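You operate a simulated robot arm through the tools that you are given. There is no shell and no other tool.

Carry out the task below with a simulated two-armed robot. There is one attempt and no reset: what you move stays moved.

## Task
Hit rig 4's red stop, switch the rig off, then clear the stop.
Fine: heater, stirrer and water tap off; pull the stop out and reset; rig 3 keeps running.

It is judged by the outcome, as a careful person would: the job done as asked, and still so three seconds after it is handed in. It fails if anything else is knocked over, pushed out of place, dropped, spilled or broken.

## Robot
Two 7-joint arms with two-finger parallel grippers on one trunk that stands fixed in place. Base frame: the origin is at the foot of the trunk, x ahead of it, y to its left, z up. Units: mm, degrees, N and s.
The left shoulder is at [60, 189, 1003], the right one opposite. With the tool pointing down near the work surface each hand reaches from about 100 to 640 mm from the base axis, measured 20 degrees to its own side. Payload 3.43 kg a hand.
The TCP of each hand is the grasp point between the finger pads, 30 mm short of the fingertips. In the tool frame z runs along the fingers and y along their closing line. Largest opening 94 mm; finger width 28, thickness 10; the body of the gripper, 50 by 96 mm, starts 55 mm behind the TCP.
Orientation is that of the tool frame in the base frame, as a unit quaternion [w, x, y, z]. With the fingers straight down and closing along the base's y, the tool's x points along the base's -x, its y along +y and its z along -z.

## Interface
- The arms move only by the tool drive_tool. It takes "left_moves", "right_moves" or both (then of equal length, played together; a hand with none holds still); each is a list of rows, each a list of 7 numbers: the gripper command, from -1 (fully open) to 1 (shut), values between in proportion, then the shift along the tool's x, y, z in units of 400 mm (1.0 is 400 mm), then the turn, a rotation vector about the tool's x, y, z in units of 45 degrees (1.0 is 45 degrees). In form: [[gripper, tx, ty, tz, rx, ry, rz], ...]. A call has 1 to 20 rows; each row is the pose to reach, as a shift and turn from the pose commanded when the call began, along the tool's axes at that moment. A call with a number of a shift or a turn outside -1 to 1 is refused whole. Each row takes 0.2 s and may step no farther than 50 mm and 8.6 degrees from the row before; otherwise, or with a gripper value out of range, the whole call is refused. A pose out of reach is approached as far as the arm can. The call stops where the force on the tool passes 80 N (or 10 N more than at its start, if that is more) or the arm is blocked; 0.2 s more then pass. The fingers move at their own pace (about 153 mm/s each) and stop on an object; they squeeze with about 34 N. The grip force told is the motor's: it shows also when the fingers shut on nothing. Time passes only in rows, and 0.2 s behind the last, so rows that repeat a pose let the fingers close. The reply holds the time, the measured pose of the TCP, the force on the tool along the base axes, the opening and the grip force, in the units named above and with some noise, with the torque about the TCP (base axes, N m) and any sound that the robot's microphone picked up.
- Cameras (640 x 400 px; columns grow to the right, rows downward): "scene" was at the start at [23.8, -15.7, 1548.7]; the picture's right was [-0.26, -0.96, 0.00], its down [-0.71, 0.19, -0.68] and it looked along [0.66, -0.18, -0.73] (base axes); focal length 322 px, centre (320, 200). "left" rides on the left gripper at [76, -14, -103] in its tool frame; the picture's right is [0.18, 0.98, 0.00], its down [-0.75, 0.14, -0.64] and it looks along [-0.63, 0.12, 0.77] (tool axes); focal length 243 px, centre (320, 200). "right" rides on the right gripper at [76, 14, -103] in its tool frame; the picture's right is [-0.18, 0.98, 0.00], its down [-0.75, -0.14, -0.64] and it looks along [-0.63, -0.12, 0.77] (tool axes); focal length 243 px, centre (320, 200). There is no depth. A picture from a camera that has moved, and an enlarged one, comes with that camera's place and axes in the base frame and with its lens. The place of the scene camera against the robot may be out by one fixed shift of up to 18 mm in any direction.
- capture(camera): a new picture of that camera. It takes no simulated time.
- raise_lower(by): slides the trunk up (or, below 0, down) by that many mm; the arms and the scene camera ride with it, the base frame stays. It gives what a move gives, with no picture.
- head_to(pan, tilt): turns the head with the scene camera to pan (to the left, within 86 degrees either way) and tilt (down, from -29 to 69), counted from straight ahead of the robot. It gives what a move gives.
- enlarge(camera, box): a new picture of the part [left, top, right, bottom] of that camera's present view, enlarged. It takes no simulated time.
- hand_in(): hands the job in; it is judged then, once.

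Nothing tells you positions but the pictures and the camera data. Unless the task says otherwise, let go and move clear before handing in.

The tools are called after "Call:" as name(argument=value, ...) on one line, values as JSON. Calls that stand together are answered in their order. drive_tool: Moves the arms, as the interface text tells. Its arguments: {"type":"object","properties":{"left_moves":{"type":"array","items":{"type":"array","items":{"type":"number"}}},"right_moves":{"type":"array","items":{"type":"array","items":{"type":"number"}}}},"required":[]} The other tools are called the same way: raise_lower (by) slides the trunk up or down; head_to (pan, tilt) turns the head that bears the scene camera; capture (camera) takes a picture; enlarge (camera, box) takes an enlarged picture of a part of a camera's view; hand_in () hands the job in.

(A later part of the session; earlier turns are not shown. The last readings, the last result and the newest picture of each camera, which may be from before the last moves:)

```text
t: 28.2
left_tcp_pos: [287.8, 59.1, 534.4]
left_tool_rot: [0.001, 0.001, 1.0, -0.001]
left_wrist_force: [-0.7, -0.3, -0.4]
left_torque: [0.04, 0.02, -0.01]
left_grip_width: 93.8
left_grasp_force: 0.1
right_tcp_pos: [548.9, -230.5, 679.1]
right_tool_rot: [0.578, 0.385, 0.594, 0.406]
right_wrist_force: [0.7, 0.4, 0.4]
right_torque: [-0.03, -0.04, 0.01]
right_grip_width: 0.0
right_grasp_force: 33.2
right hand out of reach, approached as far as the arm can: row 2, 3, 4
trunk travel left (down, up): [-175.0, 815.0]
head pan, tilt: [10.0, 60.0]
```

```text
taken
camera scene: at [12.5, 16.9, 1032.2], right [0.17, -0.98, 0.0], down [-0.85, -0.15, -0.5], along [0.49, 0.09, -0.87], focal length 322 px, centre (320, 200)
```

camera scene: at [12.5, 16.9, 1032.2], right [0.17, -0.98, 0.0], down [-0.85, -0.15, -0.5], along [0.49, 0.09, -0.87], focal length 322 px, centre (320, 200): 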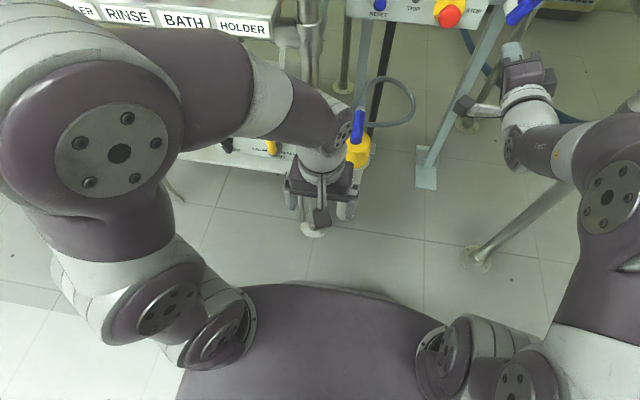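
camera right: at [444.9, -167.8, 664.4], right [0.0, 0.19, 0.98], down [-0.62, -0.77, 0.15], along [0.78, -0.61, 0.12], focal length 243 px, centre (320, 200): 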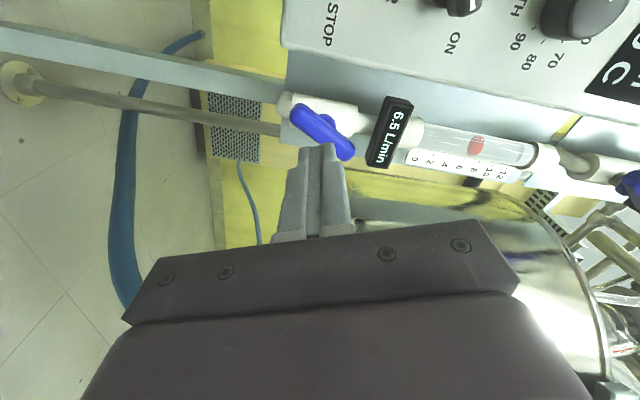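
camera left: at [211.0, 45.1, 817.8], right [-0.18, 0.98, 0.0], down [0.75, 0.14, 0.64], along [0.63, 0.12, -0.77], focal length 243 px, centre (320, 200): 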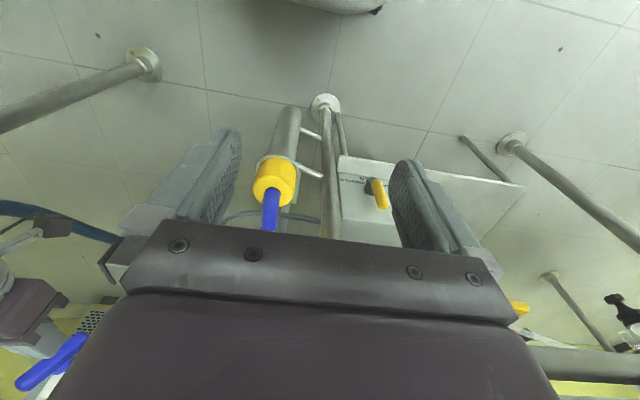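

The elbow is swinging outward, so I'll check its clearance from the post on the right before going on.

Call:
head_to(pan=-40, tilt=45)

Call:
capture(camera="scene")

```text
t: 29.4
left_tcp_pos: [288.1, 59.5, 535.4]
left_tool_rot: [0.0, 0.0, 1.0, 0.0]
left_wrist_force: [0.8, -0.2, 0.0]
left_torque: [0.04, -0.03, -0.03]
left_grip_width: 94.0
left_grasp_force: 0.1
right_tcp_pos: [549.0, -230.7, 677.6]
right_tool_rot: [0.578, 0.386, 0.594, 0.406]
right_wrist_force: [0.6, -0.2, -0.3]
right_torque: [-0.01, -0.01, 0.01]
right_grip_width: 0.0
right_grasp_force: 33.1
trunk travel left (down, up): [-175.0, 815.0]
head pan, tilt: [-40.0, 45.0]
```

```text
taken
camera scene: at [9.3, -46.9, 1051.6], right [-0.64, -0.77, 0.0], down [-0.54, 0.45, -0.71], along [0.54, -0.45, -0.71], focal length 322 px, centre (320, 200)
```

scene: 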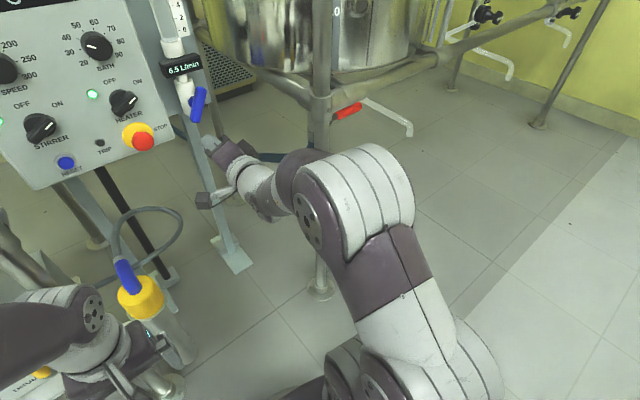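

The elbow is actually high and well behind the post, so there's no conflict. Continuing to lower while lifting the hand.

Call:
raise_lower(by=-80)

Call:
drive_tool(right_moves=[[1, 0, 0.05, 0, 0, 0, 0], [1, 0, 0.1, 0, 0, 0, 0], [1, 0, 0.15, 0, 0, 0, 0], [1, 0.04, 0.2, 0, 0, 0, 0], [1, 0.08, 0.2, 0, 0, 0, 0]])

Call:
capture(camera="scene")

Call:
capture(camera="right")

```text
t: 30.5
left_tcp_pos: [286.9, 59.1, 453.6]
left_tool_rot: [0.0, 0.0, 1.0, 0.0]
left_wrist_force: [-0.4, -0.3, 1.4]
left_torque: [-0.03, 0.0, 0.02]
left_grip_width: 94.1
left_grasp_force: 0.1
right_tcp_pos: [549.6, -231.4, 598.8]
right_tool_rot: [0.578, 0.385, 0.594, 0.406]
right_wrist_force: [0.7, -0.5, 2.0]
right_torque: [-0.01, 0.04, -0.01]
right_grip_width: 0.0
right_grasp_force: 33.0
trunk travel left (down, up): [-95.0, 895.0]
head pan, tilt: [-40.0, 45.0]
```

```text
t: 31.7
left_tcp_pos: [285.8, 59.2, 455.1]
left_tool_rot: [0.001, 0.0, 1.0, 0.0]
left_wrist_force: [0.4, 0.0, 0.8]
left_torque: [0.01, 0.03, 0.0]
left_grip_width: 94.2
left_grasp_force: 0.1
right_tcp_pos: [549.8, -213.0, 673.4]
right_tool_rot: [0.575, 0.383, 0.596, 0.409]
right_wrist_force: [0.2, 0.2, -0.3]
right_torque: [-0.03, 0.0, 0.01]
right_grip_width: 0.1
right_grasp_force: 32.7
right hand out of reach, approached as far as the arm can: row 2, 3, 4, 5
trunk travel left (down, up): [-95.0, 895.0]
head pan, tilt: [-40.0, 45.0]
```

```text
taken
camera scene: at [9.2, -47.0, 971.7], right [-0.64, -0.77, 0.0], down [-0.54, 0.45, -0.71], along [0.54, -0.45, -0.71], focal length 322 px, centre (320, 200)
```

scene: 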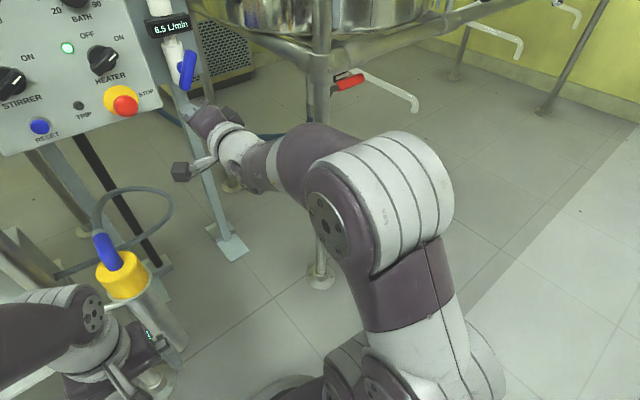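

```text
taken
camera right: at [442.5, -142.7, 659.4], right [0.0, 0.19, 0.98], down [-0.6, -0.78, 0.15], along [0.8, -0.59, 0.12], focal length 243 px, centre (320, 200)
```

right: 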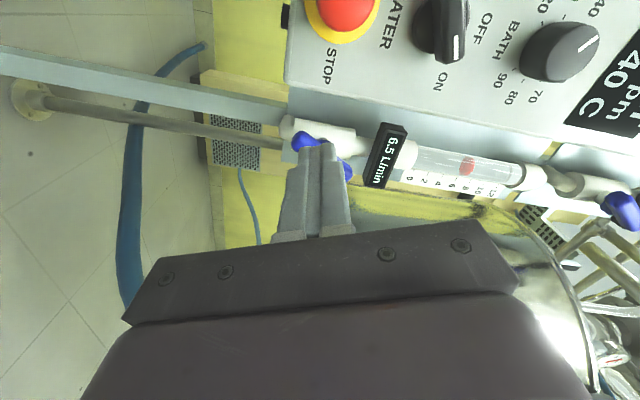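

Pure forward pointing is what's limited; the right arm naturally points inward. I'll test yawing the hand about 25° toward the left while moving in front of the stop.

Call:
drive_tool(right_moves=[[1, 0.046, 0.02, 0, -0.054, 0.128, 0], [1, 0.092, 0.039, 0, -0.108, 0.256, 0], [1, 0.138, 0.058, 0, -0.163, 0.384, 0], [1, 0.184, 0.078, 0, -0.217, 0.511, 0]])

Call:
capture(camera="scene")

Call:
capture(camera="right")

```text
t: 32.7
left_tcp_pos: [287.7, 58.0, 454.7]
left_tool_rot: [0.0, -0.001, 1.0, 0.0]
left_wrist_force: [0.6, 0.0, 0.4]
left_torque: [-0.02, 0.01, 0.0]
left_grip_width: 94.0
left_grasp_force: 0.0
right_tcp_pos: [547.2, -132.8, 672.9]
right_tool_rot: [0.478, 0.247, 0.661, 0.524]
right_wrist_force: [-0.2, 0.6, 1.3]
right_torque: [-0.01, 0.01, 0.0]
right_grip_width: 0.0
right_grasp_force: 33.7
trunk travel left (down, up): [-95.0, 895.0]
head pan, tilt: [-40.0, 45.0]
```

```text
taken
camera scene: at [9.2, -47.0, 971.6], right [-0.64, -0.77, 0.0], down [-0.54, 0.45, -0.71], along [0.54, -0.45, -0.71], focal length 322 px, centre (320, 200)
```

scene: 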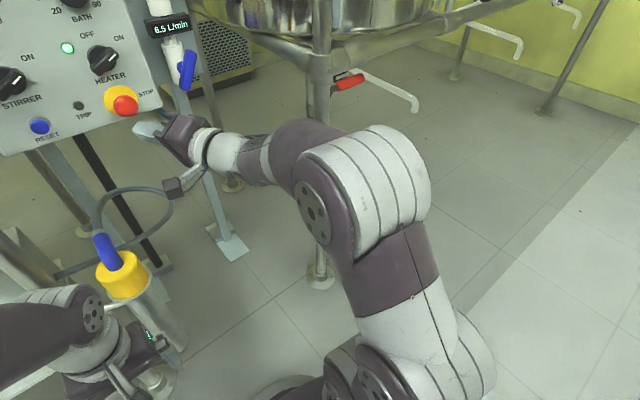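

```text
taken
camera right: at [420.3, -113.2, 656.5], right [-0.09, 0.17, 0.98], down [-0.23, -0.96, 0.15], along [0.97, -0.21, 0.13], focal length 243 px, centre (320, 200)
```

right: 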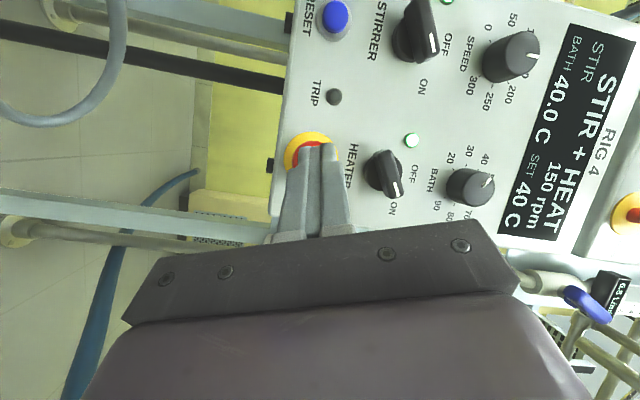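

That freed the arm completely: the hand reached [547, -133, 673] in front of the stop, and this camera sees the panel nearly face-on. Zooming in to measure the knobs.

Call:
enlarge(camera="right", box=[270, 0, 510, 220])

Call:
enlarge(camera="right", box=[270, 100, 430, 210])

Call:
enlarge(camera="scene", box=[0, 0, 240, 150])

```text
1.82 times, centred on (390, 110) of right
camera zoom: at [420.3, -113.2, 656.5], right [-0.09, 0.17, 0.98], down [-0.23, -0.96, 0.15], along [0.97, -0.21, 0.13], focal length 441 px, centre (193, 364)
```

zoom: 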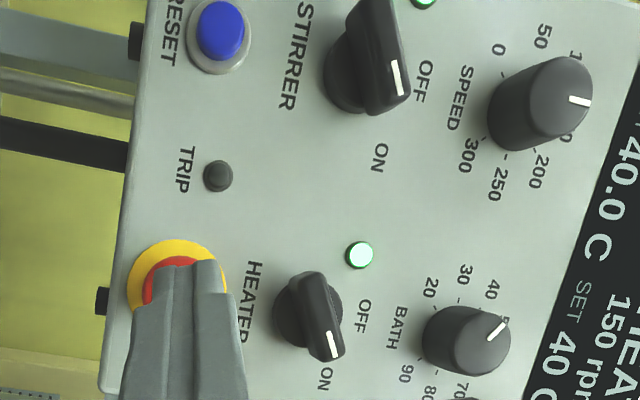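

```text
3.64 times, centred on (350, 155) of right
camera zoom: at [420.3, -113.2, 656.5], right [-0.09, 0.17, 0.98], down [-0.23, -0.96, 0.15], along [0.97, -0.21, 0.13], focal length 882 px, centre (211, 364)
```

zoom: 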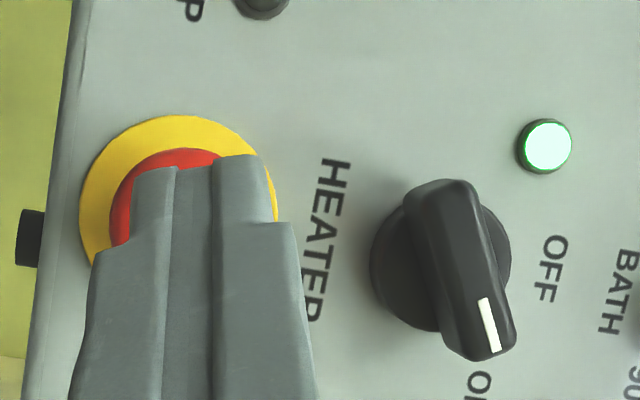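

```text
2.67 times, centred on (120, 75) of scene
camera zoom: at [9.2, -47.0, 971.6], right [-0.64, -0.77, 0.0], down [-0.54, 0.45, -0.71], along [0.54, -0.45, -0.71], focal length 859 px, centre (853, 533)
```

zoom: 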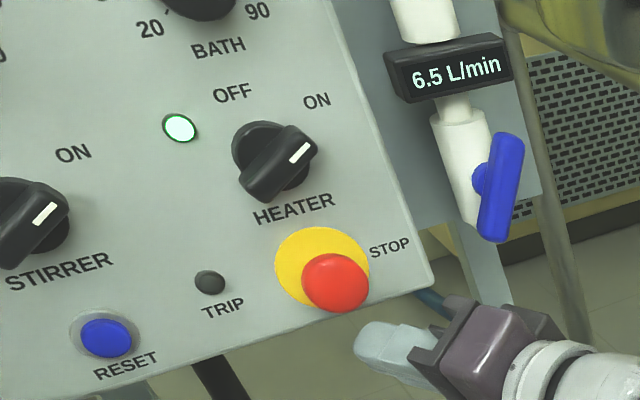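

ON sits 60° clockwise of OFF (straight up) on both knobs. The closed fingertips are at about [574, -119, 673], lined up with the stop head, so I'll advance straight along +x toward it.

Call:
drive_tool(right_moves=[[1, -0.0318, -0.013, 0.0668, 0, 0, 0], [1, -0.0635, -0.026, 0.1337, 0, 0, 0]])

Call:
capture(camera="right")

Call:
capture(camera="scene")

```text
t: 33.3
left_tcp_pos: [287.9, 59.1, 454.1]
left_tool_rot: [0.0, 0.0, 1.0, 0.0]
left_wrist_force: [0.0, -0.2, -0.1]
left_torque: [0.0, -0.01, -0.02]
left_grip_width: 94.2
left_grasp_force: 0.0
right_tcp_pos: [608.1, -132.3, 674.3]
right_tool_rot: [0.479, 0.247, 0.66, 0.524]
right_wrist_force: [1.9, 0.0, 0.4]
right_torque: [0.0, 0.05, -0.02]
right_grip_width: 0.0
right_grasp_force: 33.0
trunk travel left (down, up): [-95.0, 895.0]
head pan, tilt: [-40.0, 45.0]
```

```text
taken
camera right: at [481.7, -113.0, 659.2], right [-0.1, 0.17, 0.98], down [-0.23, -0.96, 0.15], along [0.97, -0.21, 0.13], focal length 243 px, centre (320, 200)
```

right: 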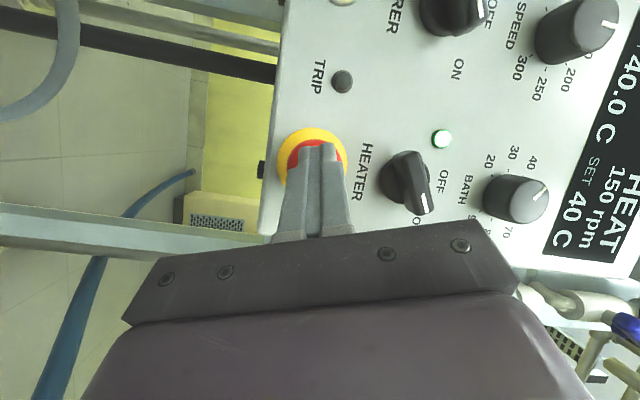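

```text
taken
camera scene: at [9.2, -47.0, 971.6], right [-0.64, -0.77, 0.0], down [-0.54, 0.45, -0.71], along [0.54, -0.45, -0.71], focal length 322 px, centre (320, 200)
```

scene: 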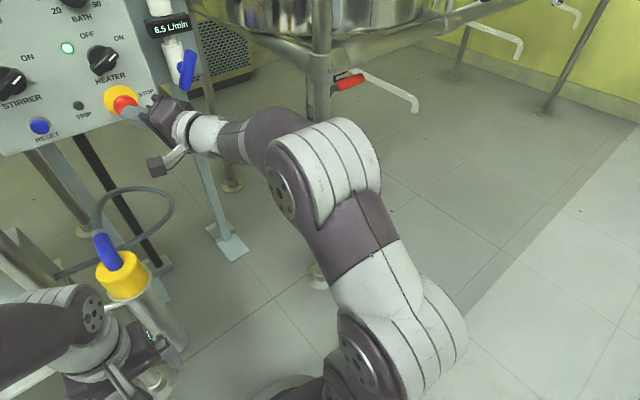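

Call:
enlarge(camera="right", box=[250, 110, 450, 235])

Call:
enlarge(camera="scene", box=[60, 50, 220, 150])

```text
3.20 times, centred on (350, 172) of right
camera zoom: at [481.7, -113.0, 659.2], right [-0.1, 0.17, 0.98], down [-0.23, -0.96, 0.15], along [0.97, -0.21, 0.13], focal length 776 px, centre (224, 288)
```

zoom: 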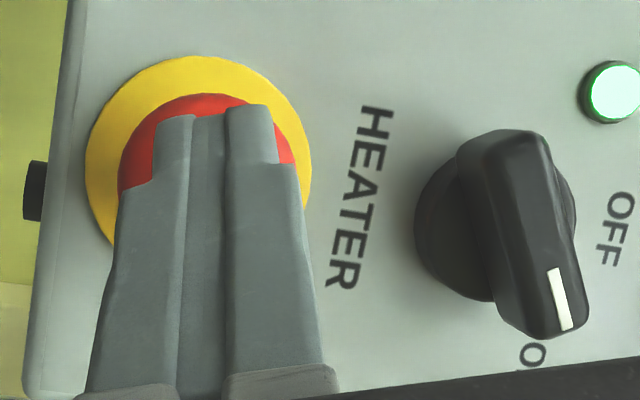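

```text
4.00 times, centred on (140, 100) of scene
camera zoom: at [9.2, -47.0, 971.6], right [-0.64, -0.77, 0.0], down [-0.54, 0.45, -0.71], along [0.54, -0.45, -0.71], focal length 1288 px, centre (1040, 600)
```

zoom: 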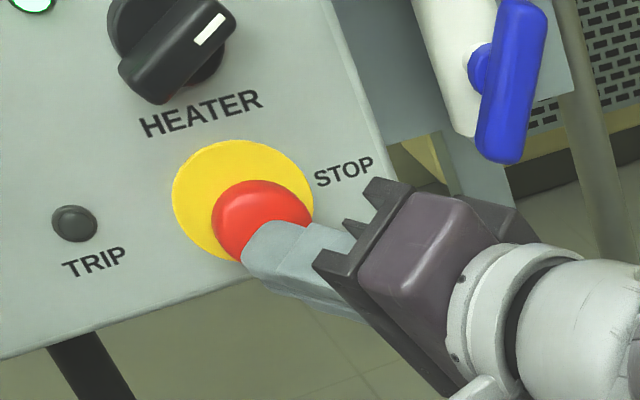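

The tips are aligned just in front of the red head. Now pressing slowly along +x.

Call:
drive_tool(right_moves=[[1, -0.0053, -0.0022, 0.0111, 0, 0, 0], [1, -0.0106, -0.0044, 0.0223, 0, 0, 0], [1, -0.0148, -0.0061, 0.0312, 0, 0, 0], [1, -0.019, -0.0078, 0.0401, 0, 0, 0]])

Call:
enlarge(camera="scene", box=[0, 0, 240, 150])

```text
t: 34.3
left_tcp_pos: [286.6, 58.8, 454.7]
left_tool_rot: [0.001, 0.0, 1.0, 0.0]
left_wrist_force: [1.0, 0.5, 0.9]
left_torque: [0.01, 0.01, -0.03]
left_grip_width: 93.9
left_grasp_force: 0.1
right_tcp_pos: [624.7, -132.5, 673.5]
right_tool_rot: [0.478, 0.247, 0.66, 0.524]
right_wrist_force: [-8.8, 1.5, -0.7]
right_torque: [0.01, 0.09, 0.07]
right_grip_width: 0.0
right_grasp_force: 33.0
trunk travel left (down, up): [-95.0, 895.0]
head pan, tilt: [-40.0, 45.0]
```

```text
2.67 times, centred on (120, 75) of scene
camera zoom: at [8.5, -46.9, 971.6], right [-0.64, -0.77, 0.0], down [-0.54, 0.45, -0.71], along [0.54, -0.45, -0.71], focal length 859 px, centre (853, 533)
```

zoom: 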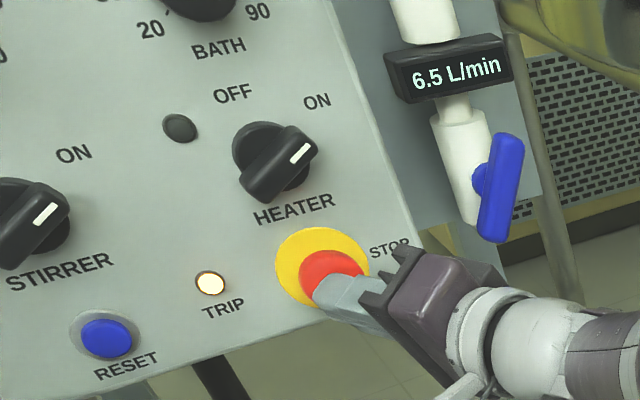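

The TRIP lamp has lit and the heater lamp has gone out. I'll press a few millimetres more to be sure it latches, then back off and look.

Call:
drive_tool(right_moves=[[1, -0.0032, -0.0013, 0.0067, 0, 0, 0], [1, -0.0053, -0.0022, 0.0111, 0, 0, 0]])

Call:
drive_tool(right_moves=[[1, 0.0318, 0.013, -0.0668, 0, 0, 0], [1, 0.0635, 0.026, -0.1337, 0, 0, 0]])

Call:
enlarge(camera="scene", box=[0, 0, 240, 150])

Call:
capture(camera="right")

```text
t: 34.9
left_tcp_pos: [286.5, 59.2, 455.6]
left_tool_rot: [0.002, 0.0, 1.0, -0.001]
left_wrist_force: [0.5, 0.4, -0.1]
left_torque: [0.01, -0.02, -0.04]
left_grip_width: 94.2
left_grasp_force: 0.1
right_tcp_pos: [627.5, -131.9, 673.2]
right_tool_rot: [0.479, 0.246, 0.659, 0.524]
right_wrist_force: [-38.8, -0.2, -5.2]
right_torque: [0.0, 0.22, 0.06]
right_grip_width: 0.0
right_grasp_force: 33.4
trunk travel left (down, up): [-95.0, 895.0]
head pan, tilt: [-40.0, 45.0]
```

```text
t: 35.5
left_tcp_pos: [286.0, 59.0, 454.3]
left_tool_rot: [0.0, 0.0, 1.0, 0.0]
left_wrist_force: [-0.7, -0.2, 0.0]
left_torque: [-0.01, 0.04, 0.04]
left_grip_width: 93.9
left_grasp_force: 0.0
right_tcp_pos: [570.3, -135.1, 672.3]
right_tool_rot: [0.478, 0.247, 0.66, 0.524]
right_wrist_force: [-0.5, -0.4, -0.2]
right_torque: [0.0, -0.03, -0.01]
right_grip_width: 0.0
right_grasp_force: 32.5
trunk travel left (down, up): [-95.0, 895.0]
head pan, tilt: [-40.0, 45.0]
```

```text
2.67 times, centred on (120, 75) of scene
camera zoom: at [9.7, -47.0, 971.7], right [-0.64, -0.77, 0.0], down [-0.54, 0.45, -0.71], along [0.54, -0.45, -0.71], focal length 859 px, centre (853, 533)
```

zoom: 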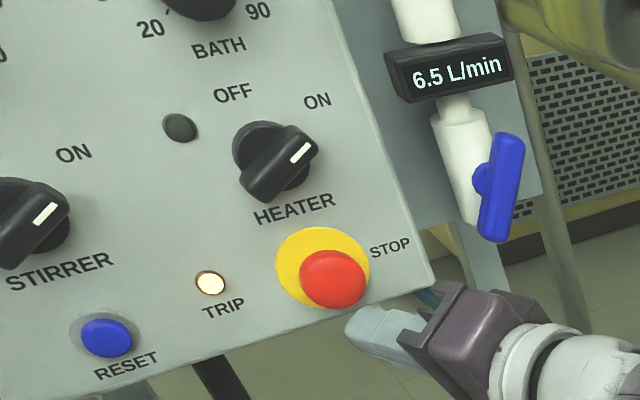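

```text
taken
camera right: at [443.4, -114.9, 656.5], right [-0.09, 0.17, 0.98], down [-0.23, -0.96, 0.15], along [0.97, -0.21, 0.13], focal length 243 px, centre (320, 200)
```

right: 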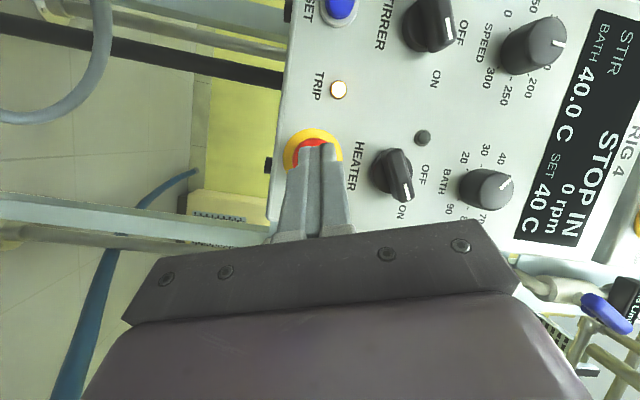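

Display says "STOP IN", 0 rpm, so the stop is latched. Next is the heater knob: I'll line up the hand with its bar (tilted in the bar's plane) at a stand-off, with the fingers partly open.

Call:
drive_tool(right_moves=[[0.4, -0.018, 0.068, 0, 0.1, 0.0186, -0.037], [0.0, -0.036, 0.137, 0, 0.2, 0.037, -0.074], [-0.06, -0.054, 0.205, 0, 0.302, 0.0559, -0.1107], [-0.06, -0.054, 0.205, 0, 0.302, 0.0559, -0.1107]])

Call:
capture(camera="right")

```text
t: 36.5
left_tcp_pos: [287.0, 59.2, 455.1]
left_tool_rot: [0.0, -0.001, 1.0, 0.0]
left_wrist_force: [-0.2, -0.2, -0.2]
left_torque: [0.04, 0.01, 0.02]
left_grip_width: 93.9
left_grasp_force: 0.0
right_tcp_pos: [564.1, -121.8, 757.4]
right_tool_rot: [0.454, 0.261, 0.737, 0.426]
right_wrist_force: [0.6, 0.1, -0.2]
right_torque: [0.01, 0.0, -0.04]
right_grip_width: 49.5
right_grasp_force: 0.0
trunk travel left (down, up): [-95.0, 895.0]
head pan, tilt: [-40.0, 45.0]
```

```text
taken
camera right: at [437.3, -96.7, 759.0], right [0.08, 0.35, 0.93], down [-0.23, -0.9, 0.36], along [0.97, -0.25, 0.01], focal length 243 px, centre (320, 200)
```

right: 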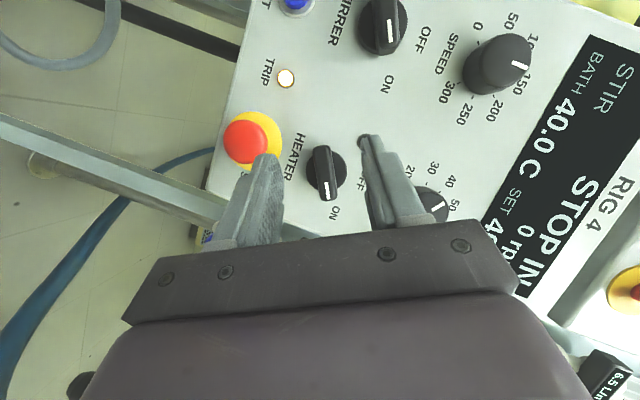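

The pose was reached without limits. Before gripping I'll rehearse the 60° turn in free air to make sure the arm can do it.

Call:
drive_tool(right_moves=[[-0.06, 0, 0, 0, 0.0757, 0, -0.1485], [-0.06, 0, 0, 0, 0.1513, 0, -0.297], [-0.06, 0, 0, 0, 0.227, 0, -0.4455], [-0.06, 0, 0, 0, 0.3027, 0, -0.594]])

Call:
drive_tool(right_moves=[[-0.06, 0, 0, 0, 0.0757, 0, -0.1485], [-0.06, 0, 0, 0, 0.1513, 0, -0.297], [-0.06, 0, 0, 0, 0.227, 0, -0.4455], [-0.06, 0, 0, 0, 0.3027, 0, -0.594]])

Call:
capture(camera="right")

Call:
capture(camera="scene")

```text
t: 37.5
left_tcp_pos: [287.4, 59.1, 454.3]
left_tool_rot: [0.0, 0.0, 1.0, 0.0]
left_wrist_force: [0.5, 0.0, 0.1]
left_torque: [-0.03, 0.01, 0.02]
left_grip_width: 94.1
left_grasp_force: 0.1
right_tcp_pos: [564.4, -124.1, 758.1]
right_tool_rot: [0.506, 0.137, 0.823, 0.219]
right_wrist_force: [-0.1, -0.9, 0.9]
right_torque: [0.03, 0.02, 0.0]
right_grip_width: 49.8
right_grasp_force: 0.0
trunk travel left (down, up): [-95.0, 895.0]
head pan, tilt: [-40.0, 45.0]
```

```text
t: 38.5
left_tcp_pos: [285.9, 58.3, 454.7]
left_tool_rot: [0.0, 0.0, 1.0, 0.0]
left_wrist_force: [0.4, 0.1, -0.6]
left_torque: [0.01, -0.01, -0.01]
left_grip_width: 93.9
left_grasp_force: 0.0
right_tcp_pos: [564.8, -123.1, 756.0]
right_tool_rot: [0.523, 0.0, 0.852, -0.001]
right_wrist_force: [-0.1, -0.3, -0.6]
right_torque: [0.03, 0.01, -0.01]
right_grip_width: 50.0
right_grasp_force: 0.0
trunk travel left (down, up): [-95.0, 895.0]
head pan, tilt: [-40.0, 45.0]
```

```text
taken
camera right: at [438.2, -109.2, 736.0], right [0.09, 0.98, 0.16], down [-0.23, -0.14, 0.96], along [0.97, -0.12, 0.22], focal length 243 px, centre (320, 200)
```

right: 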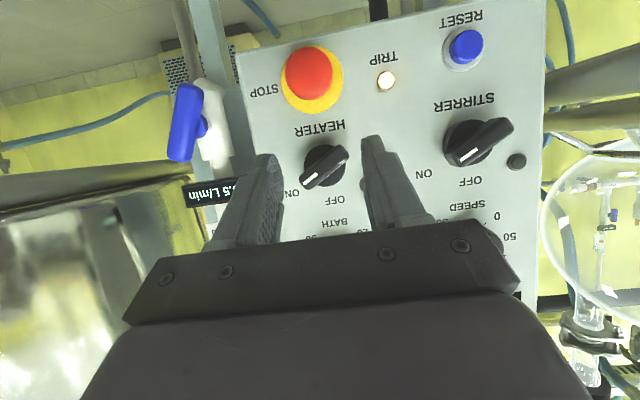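

```text
taken
camera scene: at [9.2, -47.0, 971.6], right [-0.64, -0.77, 0.0], down [-0.54, 0.45, -0.71], along [0.54, -0.45, -0.71], focal length 322 px, centre (320, 200)
```

scene: 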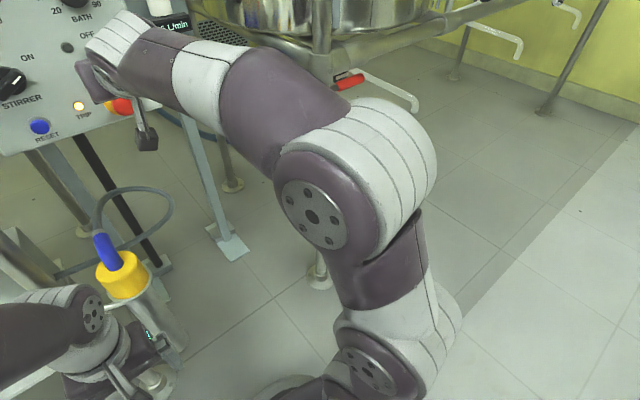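

The whole turn is reachable at this tilt. Let me zoom to refine the knob positions from here.

Call:
enlarge(camera="right", box=[230, 20, 550, 220])

Call:
enlarge(camera="right", box=[150, 60, 310, 220])

```text
2.00 times, centred on (390, 120) of right
camera zoom: at [438.2, -109.2, 736.0], right [0.09, 0.98, 0.16], down [-0.23, -0.14, 0.96], along [0.97, -0.12, 0.22], focal length 485 px, centre (180, 360)
```

zoom: 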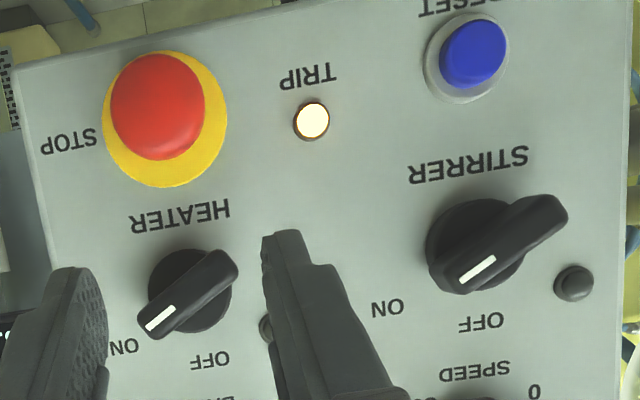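

```text
2.50 times, centred on (230, 140) of right
camera zoom: at [438.2, -109.2, 736.0], right [0.09, 0.98, 0.16], down [-0.23, -0.14, 0.96], along [0.97, -0.12, 0.22], focal length 606 px, centre (545, 350)
```

zoom: 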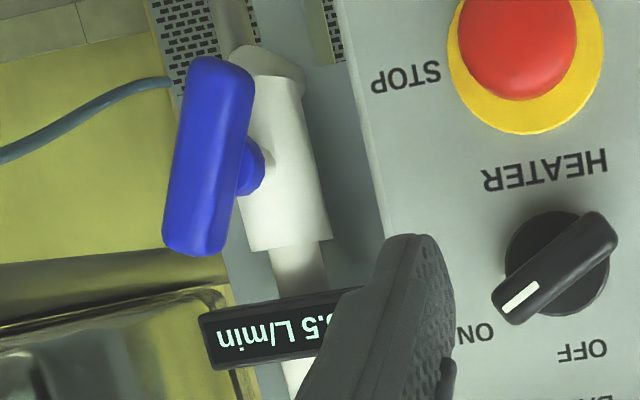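

Refined: heater knob axis at about y=-127.5, z=755; stirrer knob at y=7.5, z=755; reset at [688, 7.5, 673]. Rotating back to the ON alignment to take hold of the heater bar.

Call:
drive_tool(right_moves=[[-0.06, 0, 0, 0, -0.0757, 0, 0.1485], [-0.06, 0, 0, 0, -0.1513, 0, 0.297], [-0.06, 0, 0, 0, -0.227, 0, 0.4455], [-0.06, 0, 0, 0, -0.3027, 0, 0.594]])

Call:
drive_tool(right_moves=[[-0.06, 0, 0, 0, -0.0757, 0, 0.1485], [-0.06, 0, 0, 0, -0.1513, 0, 0.297], [-0.06, 0, 0, 0, -0.227, 0, 0.4455], [-0.06, 0, 0, 0, -0.3027, 0, 0.594], [-0.06, 0, 0, 0, -0.3027, 0, 0.594]])

Call:
enlarge(camera="right", box=[220, 90, 460, 240])

```text
t: 39.5
left_tcp_pos: [286.5, 60.4, 454.9]
left_tool_rot: [0.0, 0.001, 1.0, 0.0]
left_wrist_force: [0.5, -0.3, 0.6]
left_torque: [-0.01, -0.02, 0.0]
left_grip_width: 94.2
left_grasp_force: 0.1
right_tcp_pos: [564.6, -124.0, 758.2]
right_tool_rot: [0.506, 0.135, 0.823, 0.221]
right_wrist_force: [0.6, -0.2, 0.6]
right_torque: [0.0, 0.02, 0.05]
right_grip_width: 49.8
right_grasp_force: 0.0
trunk travel left (down, up): [-95.0, 895.0]
head pan, tilt: [-40.0, 45.0]
```

```text
t: 40.7
left_tcp_pos: [287.2, 58.6, 455.1]
left_tool_rot: [0.0, 0.0, 1.0, 0.001]
left_wrist_force: [-0.1, -0.6, -0.4]
left_torque: [-0.01, -0.01, 0.0]
left_grip_width: 94.0
left_grasp_force: 0.1
right_tcp_pos: [565.1, -123.7, 756.9]
right_tool_rot: [0.453, 0.261, 0.738, 0.427]
right_wrist_force: [-0.6, 0.2, -0.1]
right_torque: [-0.03, 0.0, -0.03]
right_grip_width: 49.9
right_grasp_force: 0.1
trunk travel left (down, up): [-95.0, 895.0]
head pan, tilt: [-40.0, 45.0]
```

```text
2.67 times, centred on (340, 165) of right
camera zoom: at [438.2, -98.2, 759.4], right [0.08, 0.35, 0.93], down [-0.23, -0.9, 0.36], along [0.97, -0.25, 0.01], focal length 647 px, centre (267, 293)
```

zoom: 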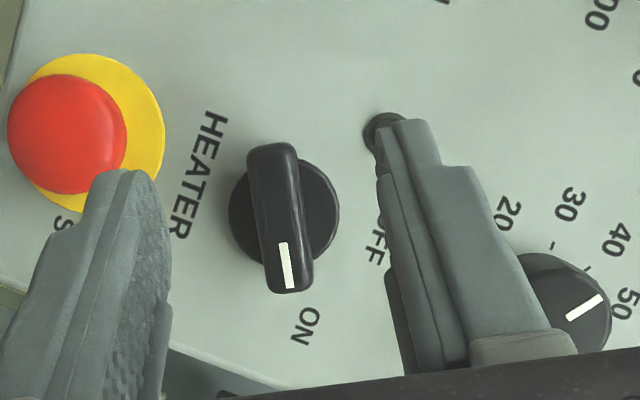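

The fingers straddle the heater bar nicely; the knob axis is about 6 mm to the right of and 2.6 mm below the grasp point. Correcting that and advancing along +x.

Call:
drive_tool(right_moves=[[-0.06, -0.03, -0.0131, 0.05, 0, 0, 0], [-0.06, -0.06, -0.0131, 0.1, 0, 0, 0], [-0.06, -0.088, -0.0131, 0.1515, 0, 0, 0], [-0.06, -0.088, -0.0131, 0.1515, 0, 0, 0]])

Call:
enlarge(camera="right", box=[220, 90, 460, 240])

Call:
enlarge(camera="scene", box=[0, 0, 240, 150])

```text
t: 41.7
left_tcp_pos: [286.8, 58.2, 455.4]
left_tool_rot: [0.0, 0.0, 1.0, -0.001]
left_wrist_force: [0.3, 0.1, 0.2]
left_torque: [0.01, -0.01, -0.02]
left_grip_width: 94.2
left_grasp_force: 0.1
right_tcp_pos: [634.6, -128.5, 754.7]
right_tool_rot: [0.454, 0.262, 0.737, 0.426]
right_wrist_force: [0.0, 0.2, 0.7]
right_torque: [0.0, -0.01, -0.02]
right_grip_width: 49.5
right_grasp_force: 0.1
trunk travel left (down, up): [-95.0, 895.0]
head pan, tilt: [-40.0, 45.0]
```

```text
2.67 times, centred on (340, 165) of right
camera zoom: at [507.1, -104.4, 756.9], right [0.08, 0.35, 0.93], down [-0.23, -0.9, 0.36], along [0.97, -0.25, 0.01], focal length 647 px, centre (267, 293)
```

zoom: 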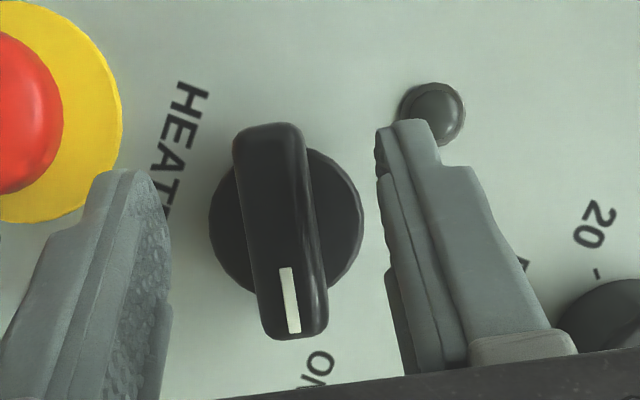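

```text
2.67 times, centred on (120, 75) of scene
camera zoom: at [9.3, -47.0, 971.6], right [-0.64, -0.77, 0.0], down [-0.54, 0.45, -0.71], along [0.54, -0.45, -0.71], focal length 859 px, centre (853, 533)
```

zoom: 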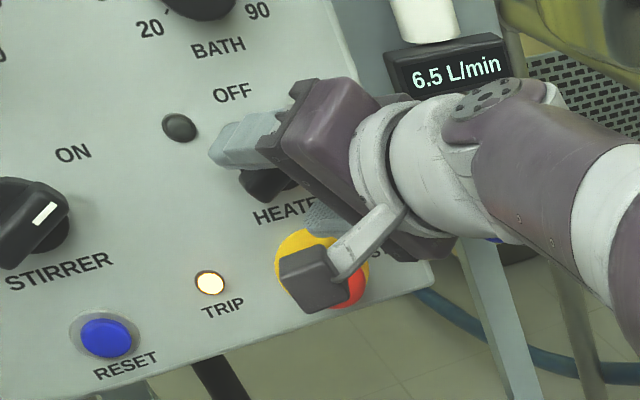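

The bar is centred between the fingers within half a millimetre. I'll advance the last 12 mm, shifting slightly so the pads sit over the bar's middle.

Call:
drive_tool(right_moves=[[-0.06, -0.0157, 0, 0.0088, 0, 0, 0], [-0.06, -0.0314, 0, 0.0177, 0, 0, 0]])

Call:
enlarge(camera="right", box=[220, 90, 460, 240])

```text
t: 42.3
left_tcp_pos: [288.0, 58.2, 454.5]
left_tool_rot: [0.0, -0.001, 1.0, 0.001]
left_wrist_force: [0.6, 0.0, -0.3]
left_torque: [0.01, 0.02, -0.01]
left_grip_width: 94.1
left_grasp_force: 0.1
right_tcp_pos: [646.7, -136.1, 758.8]
right_tool_rot: [0.453, 0.263, 0.738, 0.426]
right_wrist_force: [0.1, -0.5, 0.5]
right_torque: [0.02, 0.0, -0.03]
right_grip_width: 49.8
right_grasp_force: 0.0
trunk travel left (down, up): [-95.0, 895.0]
head pan, tilt: [-40.0, 45.0]
```

```text
2.67 times, centred on (340, 165) of right
camera zoom: at [519.7, -110.8, 761.1], right [0.08, 0.35, 0.93], down [-0.23, -0.9, 0.36], along [0.97, -0.25, 0.01], focal length 647 px, centre (267, 293)
```

zoom: 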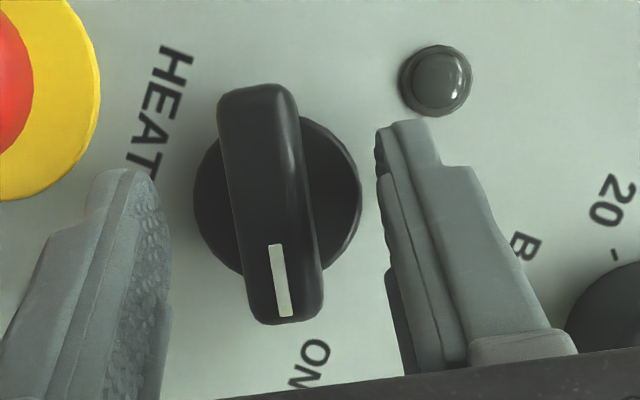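

Call:
drive_tool(right_moves=[[-0.06, -0.0034, 0, 0.0067, 0, 0, 0], [0.5, -0.0034, 0, 0.0067, 0, 0, 0], [1, -0.0034, 0, 0.0067, 0, 0, 0], [1, -0.0034, 0, 0.0067, 0, 0, 0]])

Call:
enlarge(camera="right", box=[220, 90, 460, 240])

```text
t: 43.3
left_tcp_pos: [286.9, 59.0, 454.5]
left_tool_rot: [0.001, -0.001, 1.0, 0.0]
left_wrist_force: [0.0, 0.5, -0.6]
left_torque: [0.0, -0.01, -0.02]
left_grip_width: 94.1
left_grasp_force: 0.0
right_tcp_pos: [647.5, -136.2, 760.4]
right_tool_rot: [0.455, 0.262, 0.738, 0.425]
right_wrist_force: [-1.6, 1.8, 6.5]
right_torque: [0.02, -0.17, 0.1]
right_grip_width: 40.8
right_grasp_force: 44.7
trunk travel left (down, up): [-95.0, 895.0]
head pan, tilt: [-40.0, 45.0]
```

```text
2.67 times, centred on (340, 165) of right
camera zoom: at [521.4, -110.9, 762.0], right [0.08, 0.35, 0.93], down [-0.23, -0.9, 0.36], along [0.97, -0.25, 0.01], focal length 647 px, centre (267, 293)
```

zoom: 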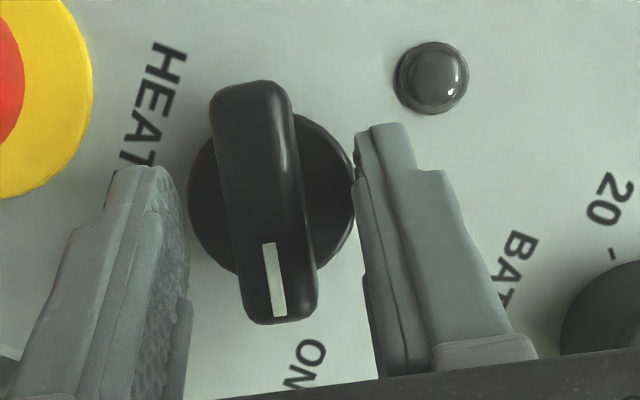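

The lead corners of the fingers caught the round base (width 40.8 mm), so the base is thicker than I judged. I'll open, back off 8 mm and grip the bar itself.

Call:
drive_tool(right_moves=[[-0.06, 0, 0, 0, 0, 0, 0], [-0.06, 0.0091, 0, -0.0178, 0, 0, 0], [-0.06, 0.0091, 0, -0.0178, 0, 0, 0], [0.5, 0.0091, 0, -0.0178, 0, 0, 0], [1, 0.0091, 0, -0.0178, 0, 0, 0], [1, 0.0091, 0, -0.0178, 0, 0, 0]])

Call:
enlarge(camera="right", box=[220, 90, 460, 240])

```text
t: 44.7
left_tcp_pos: [286.5, 59.1, 454.7]
left_tool_rot: [0.0, 0.0, 1.0, 0.0]
left_wrist_force: [-0.9, -0.2, 0.0]
left_torque: [0.0, 0.01, -0.01]
left_grip_width: 93.9
left_grasp_force: 0.0
right_tcp_pos: [639.9, -136.3, 761.1]
right_tool_rot: [0.454, 0.261, 0.738, 0.426]
right_wrist_force: [6.4, 3.2, 7.7]
right_torque: [0.07, 0.27, 0.49]
right_grip_width: 16.6
right_grasp_force: 44.7
trunk travel left (down, up): [-95.0, 895.0]
head pan, tilt: [-40.0, 45.0]
```

```text
2.67 times, centred on (340, 165) of right
camera zoom: at [513.8, -111.5, 762.4], right [0.08, 0.35, 0.93], down [-0.23, -0.9, 0.36], along [0.97, -0.25, 0.01], focal length 647 px, centre (267, 293)
```

zoom: 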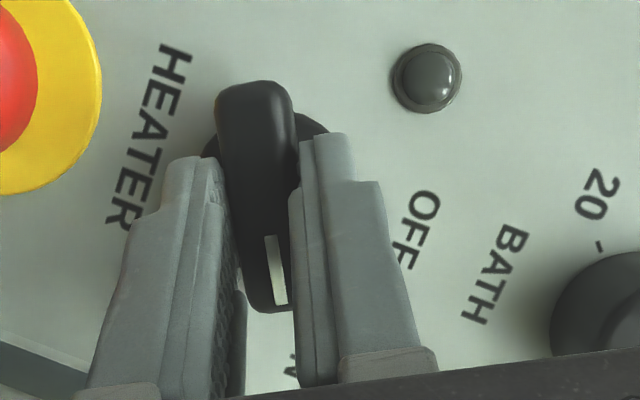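

Now the bar is held (16.6 mm wide). Turning it 60° counter-clockwise about the knob axis, in two halves.

Call:
drive_tool(right_moves=[[1, 0.00015, 0.0026, 0.0001, 0.0757, 0, -0.1485], [1, 0.0006, 0.0052, 0.0003, 0.1513, 0, -0.297], [1, 0.00136, 0.00765, 0.0007, 0.227, 0, -0.4455], [1, 0.0024, 0.01, 0.0012, 0.3027, 0, -0.594]])

Call:
capture(camera="right")

```text
t: 45.7
left_tcp_pos: [286.6, 58.6, 454.5]
left_tool_rot: [0.0, -0.001, 1.0, -0.001]
left_wrist_force: [0.2, 0.4, -0.7]
left_torque: [0.0, 0.02, 0.02]
left_grip_width: 94.2
left_grasp_force: 0.0
right_tcp_pos: [641.4, -133.2, 764.3]
right_tool_rot: [0.508, 0.135, 0.822, 0.22]
right_wrist_force: [-3.4, 4.1, 14.9]
right_torque: [0.1, 0.86, 0.6]
right_grip_width: 17.0
right_grasp_force: 44.8
trunk travel left (down, up): [-95.0, 895.0]
head pan, tilt: [-40.0, 45.0]
```

```text
taken
camera right: at [513.9, -110.5, 752.6], right [0.08, 0.77, 0.63], down [-0.24, -0.6, 0.76], along [0.97, -0.21, 0.13], focal length 243 px, centre (320, 200)
```

right: 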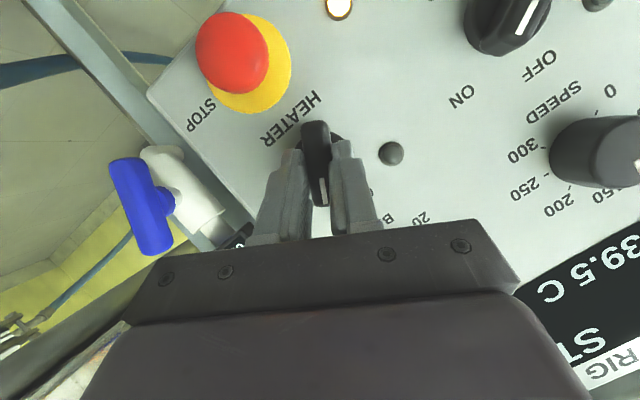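

Call:
drive_tool(right_moves=[[1, -0.0008, 0.0032, -0.0004, 0.0757, 0, -0.1485], [1, -0.0013, 0.0064, -0.0007, 0.1513, 0, -0.297], [1, -0.0015, 0.0095, -0.0008, 0.227, 0, -0.4455], [1, -0.0015, 0.0125, -0.0008, 0.3027, 0, -0.594], [1, -0.0015, 0.0125, -0.0008, 0.3027, 0, -0.594]])

Call:
capture(camera="right")

```text
t: 46.9
left_tcp_pos: [286.2, 58.8, 455.3]
left_tool_rot: [0.0, 0.001, 1.0, 0.0]
left_wrist_force: [-0.1, 0.3, 0.5]
left_torque: [-0.01, 0.0, 0.0]
left_grip_width: 94.0
left_grasp_force: 0.1
right_tcp_pos: [640.8, -127.7, 766.0]
right_tool_rot: [0.525, 0.002, 0.851, -0.003]
right_wrist_force: [2.7, 5.4, 12.8]
right_torque: [0.14, -1.76, 0.12]
right_grip_width: 17.1
right_grasp_force: 45.3
trunk travel left (down, up): [-95.0, 895.0]
head pan, tilt: [-40.0, 45.0]
```

```text
taken
camera right: at [514.0, -114.2, 744.4], right [0.08, 0.98, 0.16], down [-0.24, -0.14, 0.96], along [0.97, -0.12, 0.22], focal length 243 px, centre (320, 200)
```

right: 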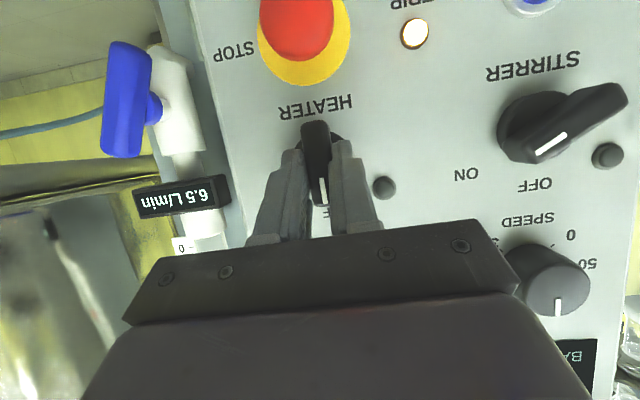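

The heater pointer is now straight up at OFF. Releasing gently and backing straight out.

Call:
drive_tool(right_moves=[[0.2, 0, 0, 0, 0, 0, 0], [0.2, 0, 0, 0, 0, 0, 0], [0.2, 0.0227, 0, -0.0446, 0, 0, 0], [0.2, 0.0454, 0, -0.0891, 0, 0, 0], [0.2, 0.0795, 0, -0.156, 0, 0, 0]])

Call:
capture(camera="right")

Call:
enlarge(camera="right", box=[230, 20, 550, 220])

```text
t: 48.1
left_tcp_pos: [287.5, 57.8, 454.4]
left_tool_rot: [-0.001, 0.0, 1.0, 0.0]
left_wrist_force: [0.6, -0.6, 0.1]
left_torque: [-0.01, 0.01, -0.01]
left_grip_width: 93.9
left_grasp_force: 0.1
right_tcp_pos: [570.5, -131.0, 765.8]
right_tool_rot: [0.523, 0.001, 0.853, -0.001]
right_wrist_force: [0.0, -0.2, -0.5]
right_torque: [0.0, -0.04, 0.0]
right_grip_width: 37.5
right_grasp_force: 0.2
trunk travel left (down, up): [-95.0, 895.0]
head pan, tilt: [-40.0, 45.0]
```

```text
taken
camera right: at [444.5, -116.9, 744.1], right [0.09, 0.98, 0.16], down [-0.23, -0.14, 0.96], along [0.97, -0.12, 0.21], focal length 243 px, centre (320, 200)
```

right: 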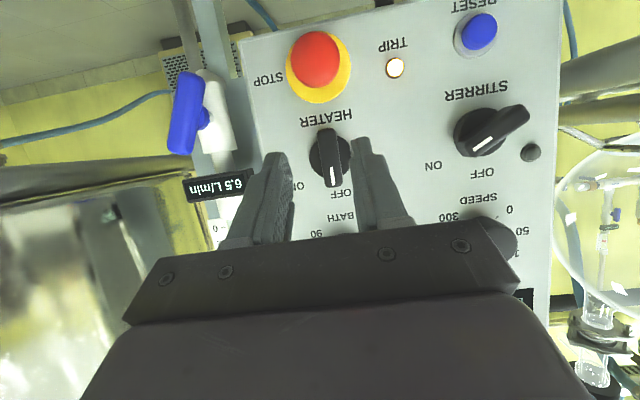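

```text
2.00 times, centred on (390, 120) of right
camera zoom: at [444.5, -116.9, 744.1], right [0.09, 0.98, 0.16], down [-0.23, -0.14, 0.96], along [0.97, -0.12, 0.21], focal length 485 px, centre (180, 360)
```

zoom: 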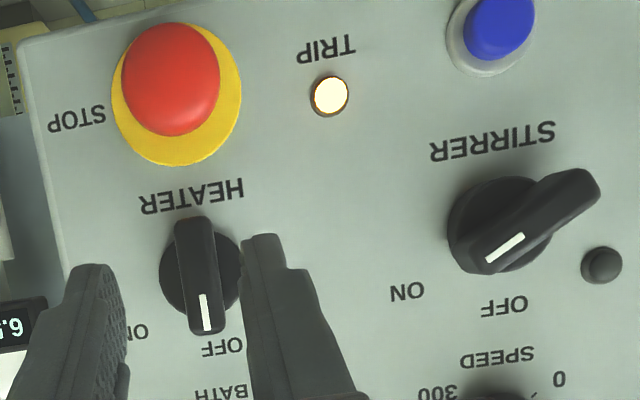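

Heater is at OFF, pointing straight up. Next the stirrer knob: slide left about 137 mm at the same stand-off, then roll into its ON alignment.

Call:
drive_tool(right_moves=[[0, 0.0067, 0.085, -0.001, 0, 0, 0], [-0.06, 0.0134, 0.17, -0.002, 0, 0, 0], [-0.06, 0.02, 0.255, -0.003, 0, 0, 0], [-0.06, 0.0268, 0.343, -0.003, 0, 0, 0]])

Call:
drive_tool(right_moves=[[-0.06, 0, 0, 0, -0.0757, 0, 0.1485], [-0.06, 0, 0, 0, -0.1513, 0, 0.297], [-0.06, 0, 0, 0, -0.227, 0, 0.4455], [-0.06, 0, 0, 0, -0.3027, 0, 0.594]])

Call:
drive_tool(right_moves=[[-0.06, 0, 0, 0, -0.0757, 0, 0.1485], [-0.06, 0, 0, 0, -0.1513, 0, 0.297], [-0.06, 0, 0, 0, -0.227, 0, 0.4455], [-0.06, 0, 0, 0, -0.3027, 0, 0.594], [-0.06, 0, 0, 0, -0.3027, 0, 0.594]])

Call:
capture(camera="right")

Call:
enlarge(camera="right", box=[220, 90, 460, 240])

Call:
capture(camera="scene")

```text
t: 49.1
left_tcp_pos: [286.5, 58.4, 455.0]
left_tool_rot: [0.001, 0.0, 1.0, 0.0]
left_wrist_force: [-0.7, 0.3, -0.6]
left_torque: [0.03, 0.0, 0.0]
left_grip_width: 93.8
left_grasp_force: 0.1
right_tcp_pos: [566.1, 8.2, 756.1]
right_tool_rot: [0.523, 0.001, 0.853, -0.001]
right_wrist_force: [-0.8, -0.3, 1.3]
right_torque: [-0.02, 0.03, 0.02]
right_grip_width: 49.9
right_grasp_force: 0.0
trunk travel left (down, up): [-95.0, 895.0]
head pan, tilt: [-40.0, 45.0]
```

```text
t: 50.1
left_tcp_pos: [286.6, 59.3, 454.8]
left_tool_rot: [0.0, 0.0, 1.0, 0.0]
left_wrist_force: [0.2, -0.8, -0.1]
left_torque: [-0.01, -0.02, -0.02]
left_grip_width: 93.9
left_grasp_force: 0.1
right_tcp_pos: [566.4, 7.8, 755.3]
right_tool_rot: [0.505, 0.136, 0.823, 0.222]
right_wrist_force: [-0.2, 0.4, -0.5]
right_torque: [0.0, 0.03, 0.01]
right_grip_width: 49.9
right_grasp_force: 0.2
trunk travel left (down, up): [-95.0, 895.0]
head pan, tilt: [-40.0, 45.0]
```

```text
t: 51.3
left_tcp_pos: [287.9, 59.1, 454.3]
left_tool_rot: [0.0, -0.001, 1.0, 0.0]
left_wrist_force: [-0.7, 0.3, -0.2]
left_torque: [0.0, 0.02, 0.02]
left_grip_width: 94.2
left_grasp_force: 0.1
right_tcp_pos: [565.9, 7.4, 754.6]
right_tool_rot: [0.453, 0.262, 0.738, 0.426]
right_wrist_force: [0.1, 0.7, 0.9]
right_torque: [-0.03, 0.02, -0.01]
right_grip_width: 49.9
right_grasp_force: 0.1
trunk travel left (down, up): [-95.0, 895.0]
head pan, tilt: [-40.0, 45.0]
```

```text
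taken
camera right: at [439.0, 33.1, 757.2], right [0.08, 0.35, 0.93], down [-0.23, -0.9, 0.36], along [0.97, -0.25, 0.01], focal length 243 px, centre (320, 200)
```

right: 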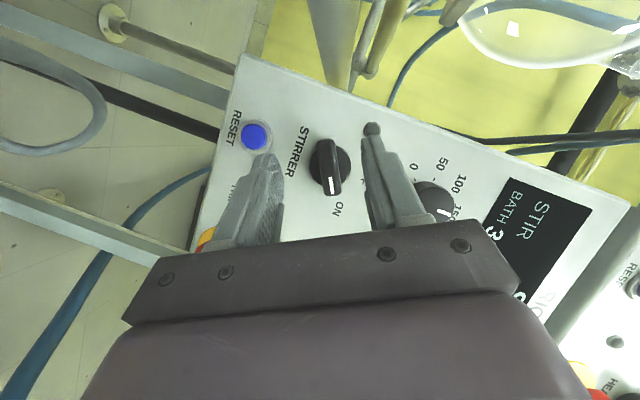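

```text
2.67 times, centred on (340, 165) of right
camera zoom: at [439.0, 33.1, 757.2], right [0.08, 0.35, 0.93], down [-0.23, -0.9, 0.36], along [0.97, -0.25, 0.01], focal length 647 px, centre (267, 293)
```

zoom: 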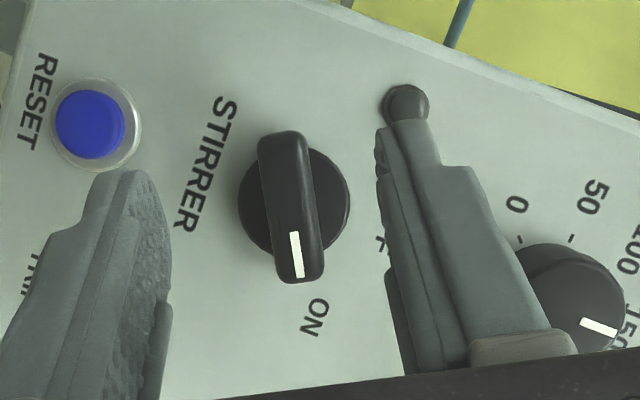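

```text
taken
camera scene: at [9.2, -47.0, 971.6], right [-0.64, -0.77, 0.0], down [-0.54, 0.45, -0.71], along [0.54, -0.45, -0.71], focal length 322 px, centre (320, 200)
```

scene: 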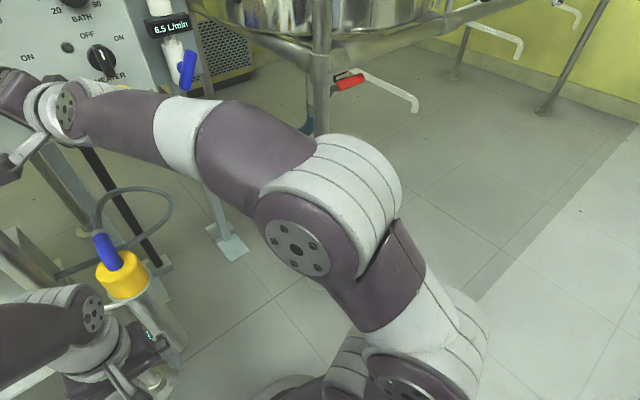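

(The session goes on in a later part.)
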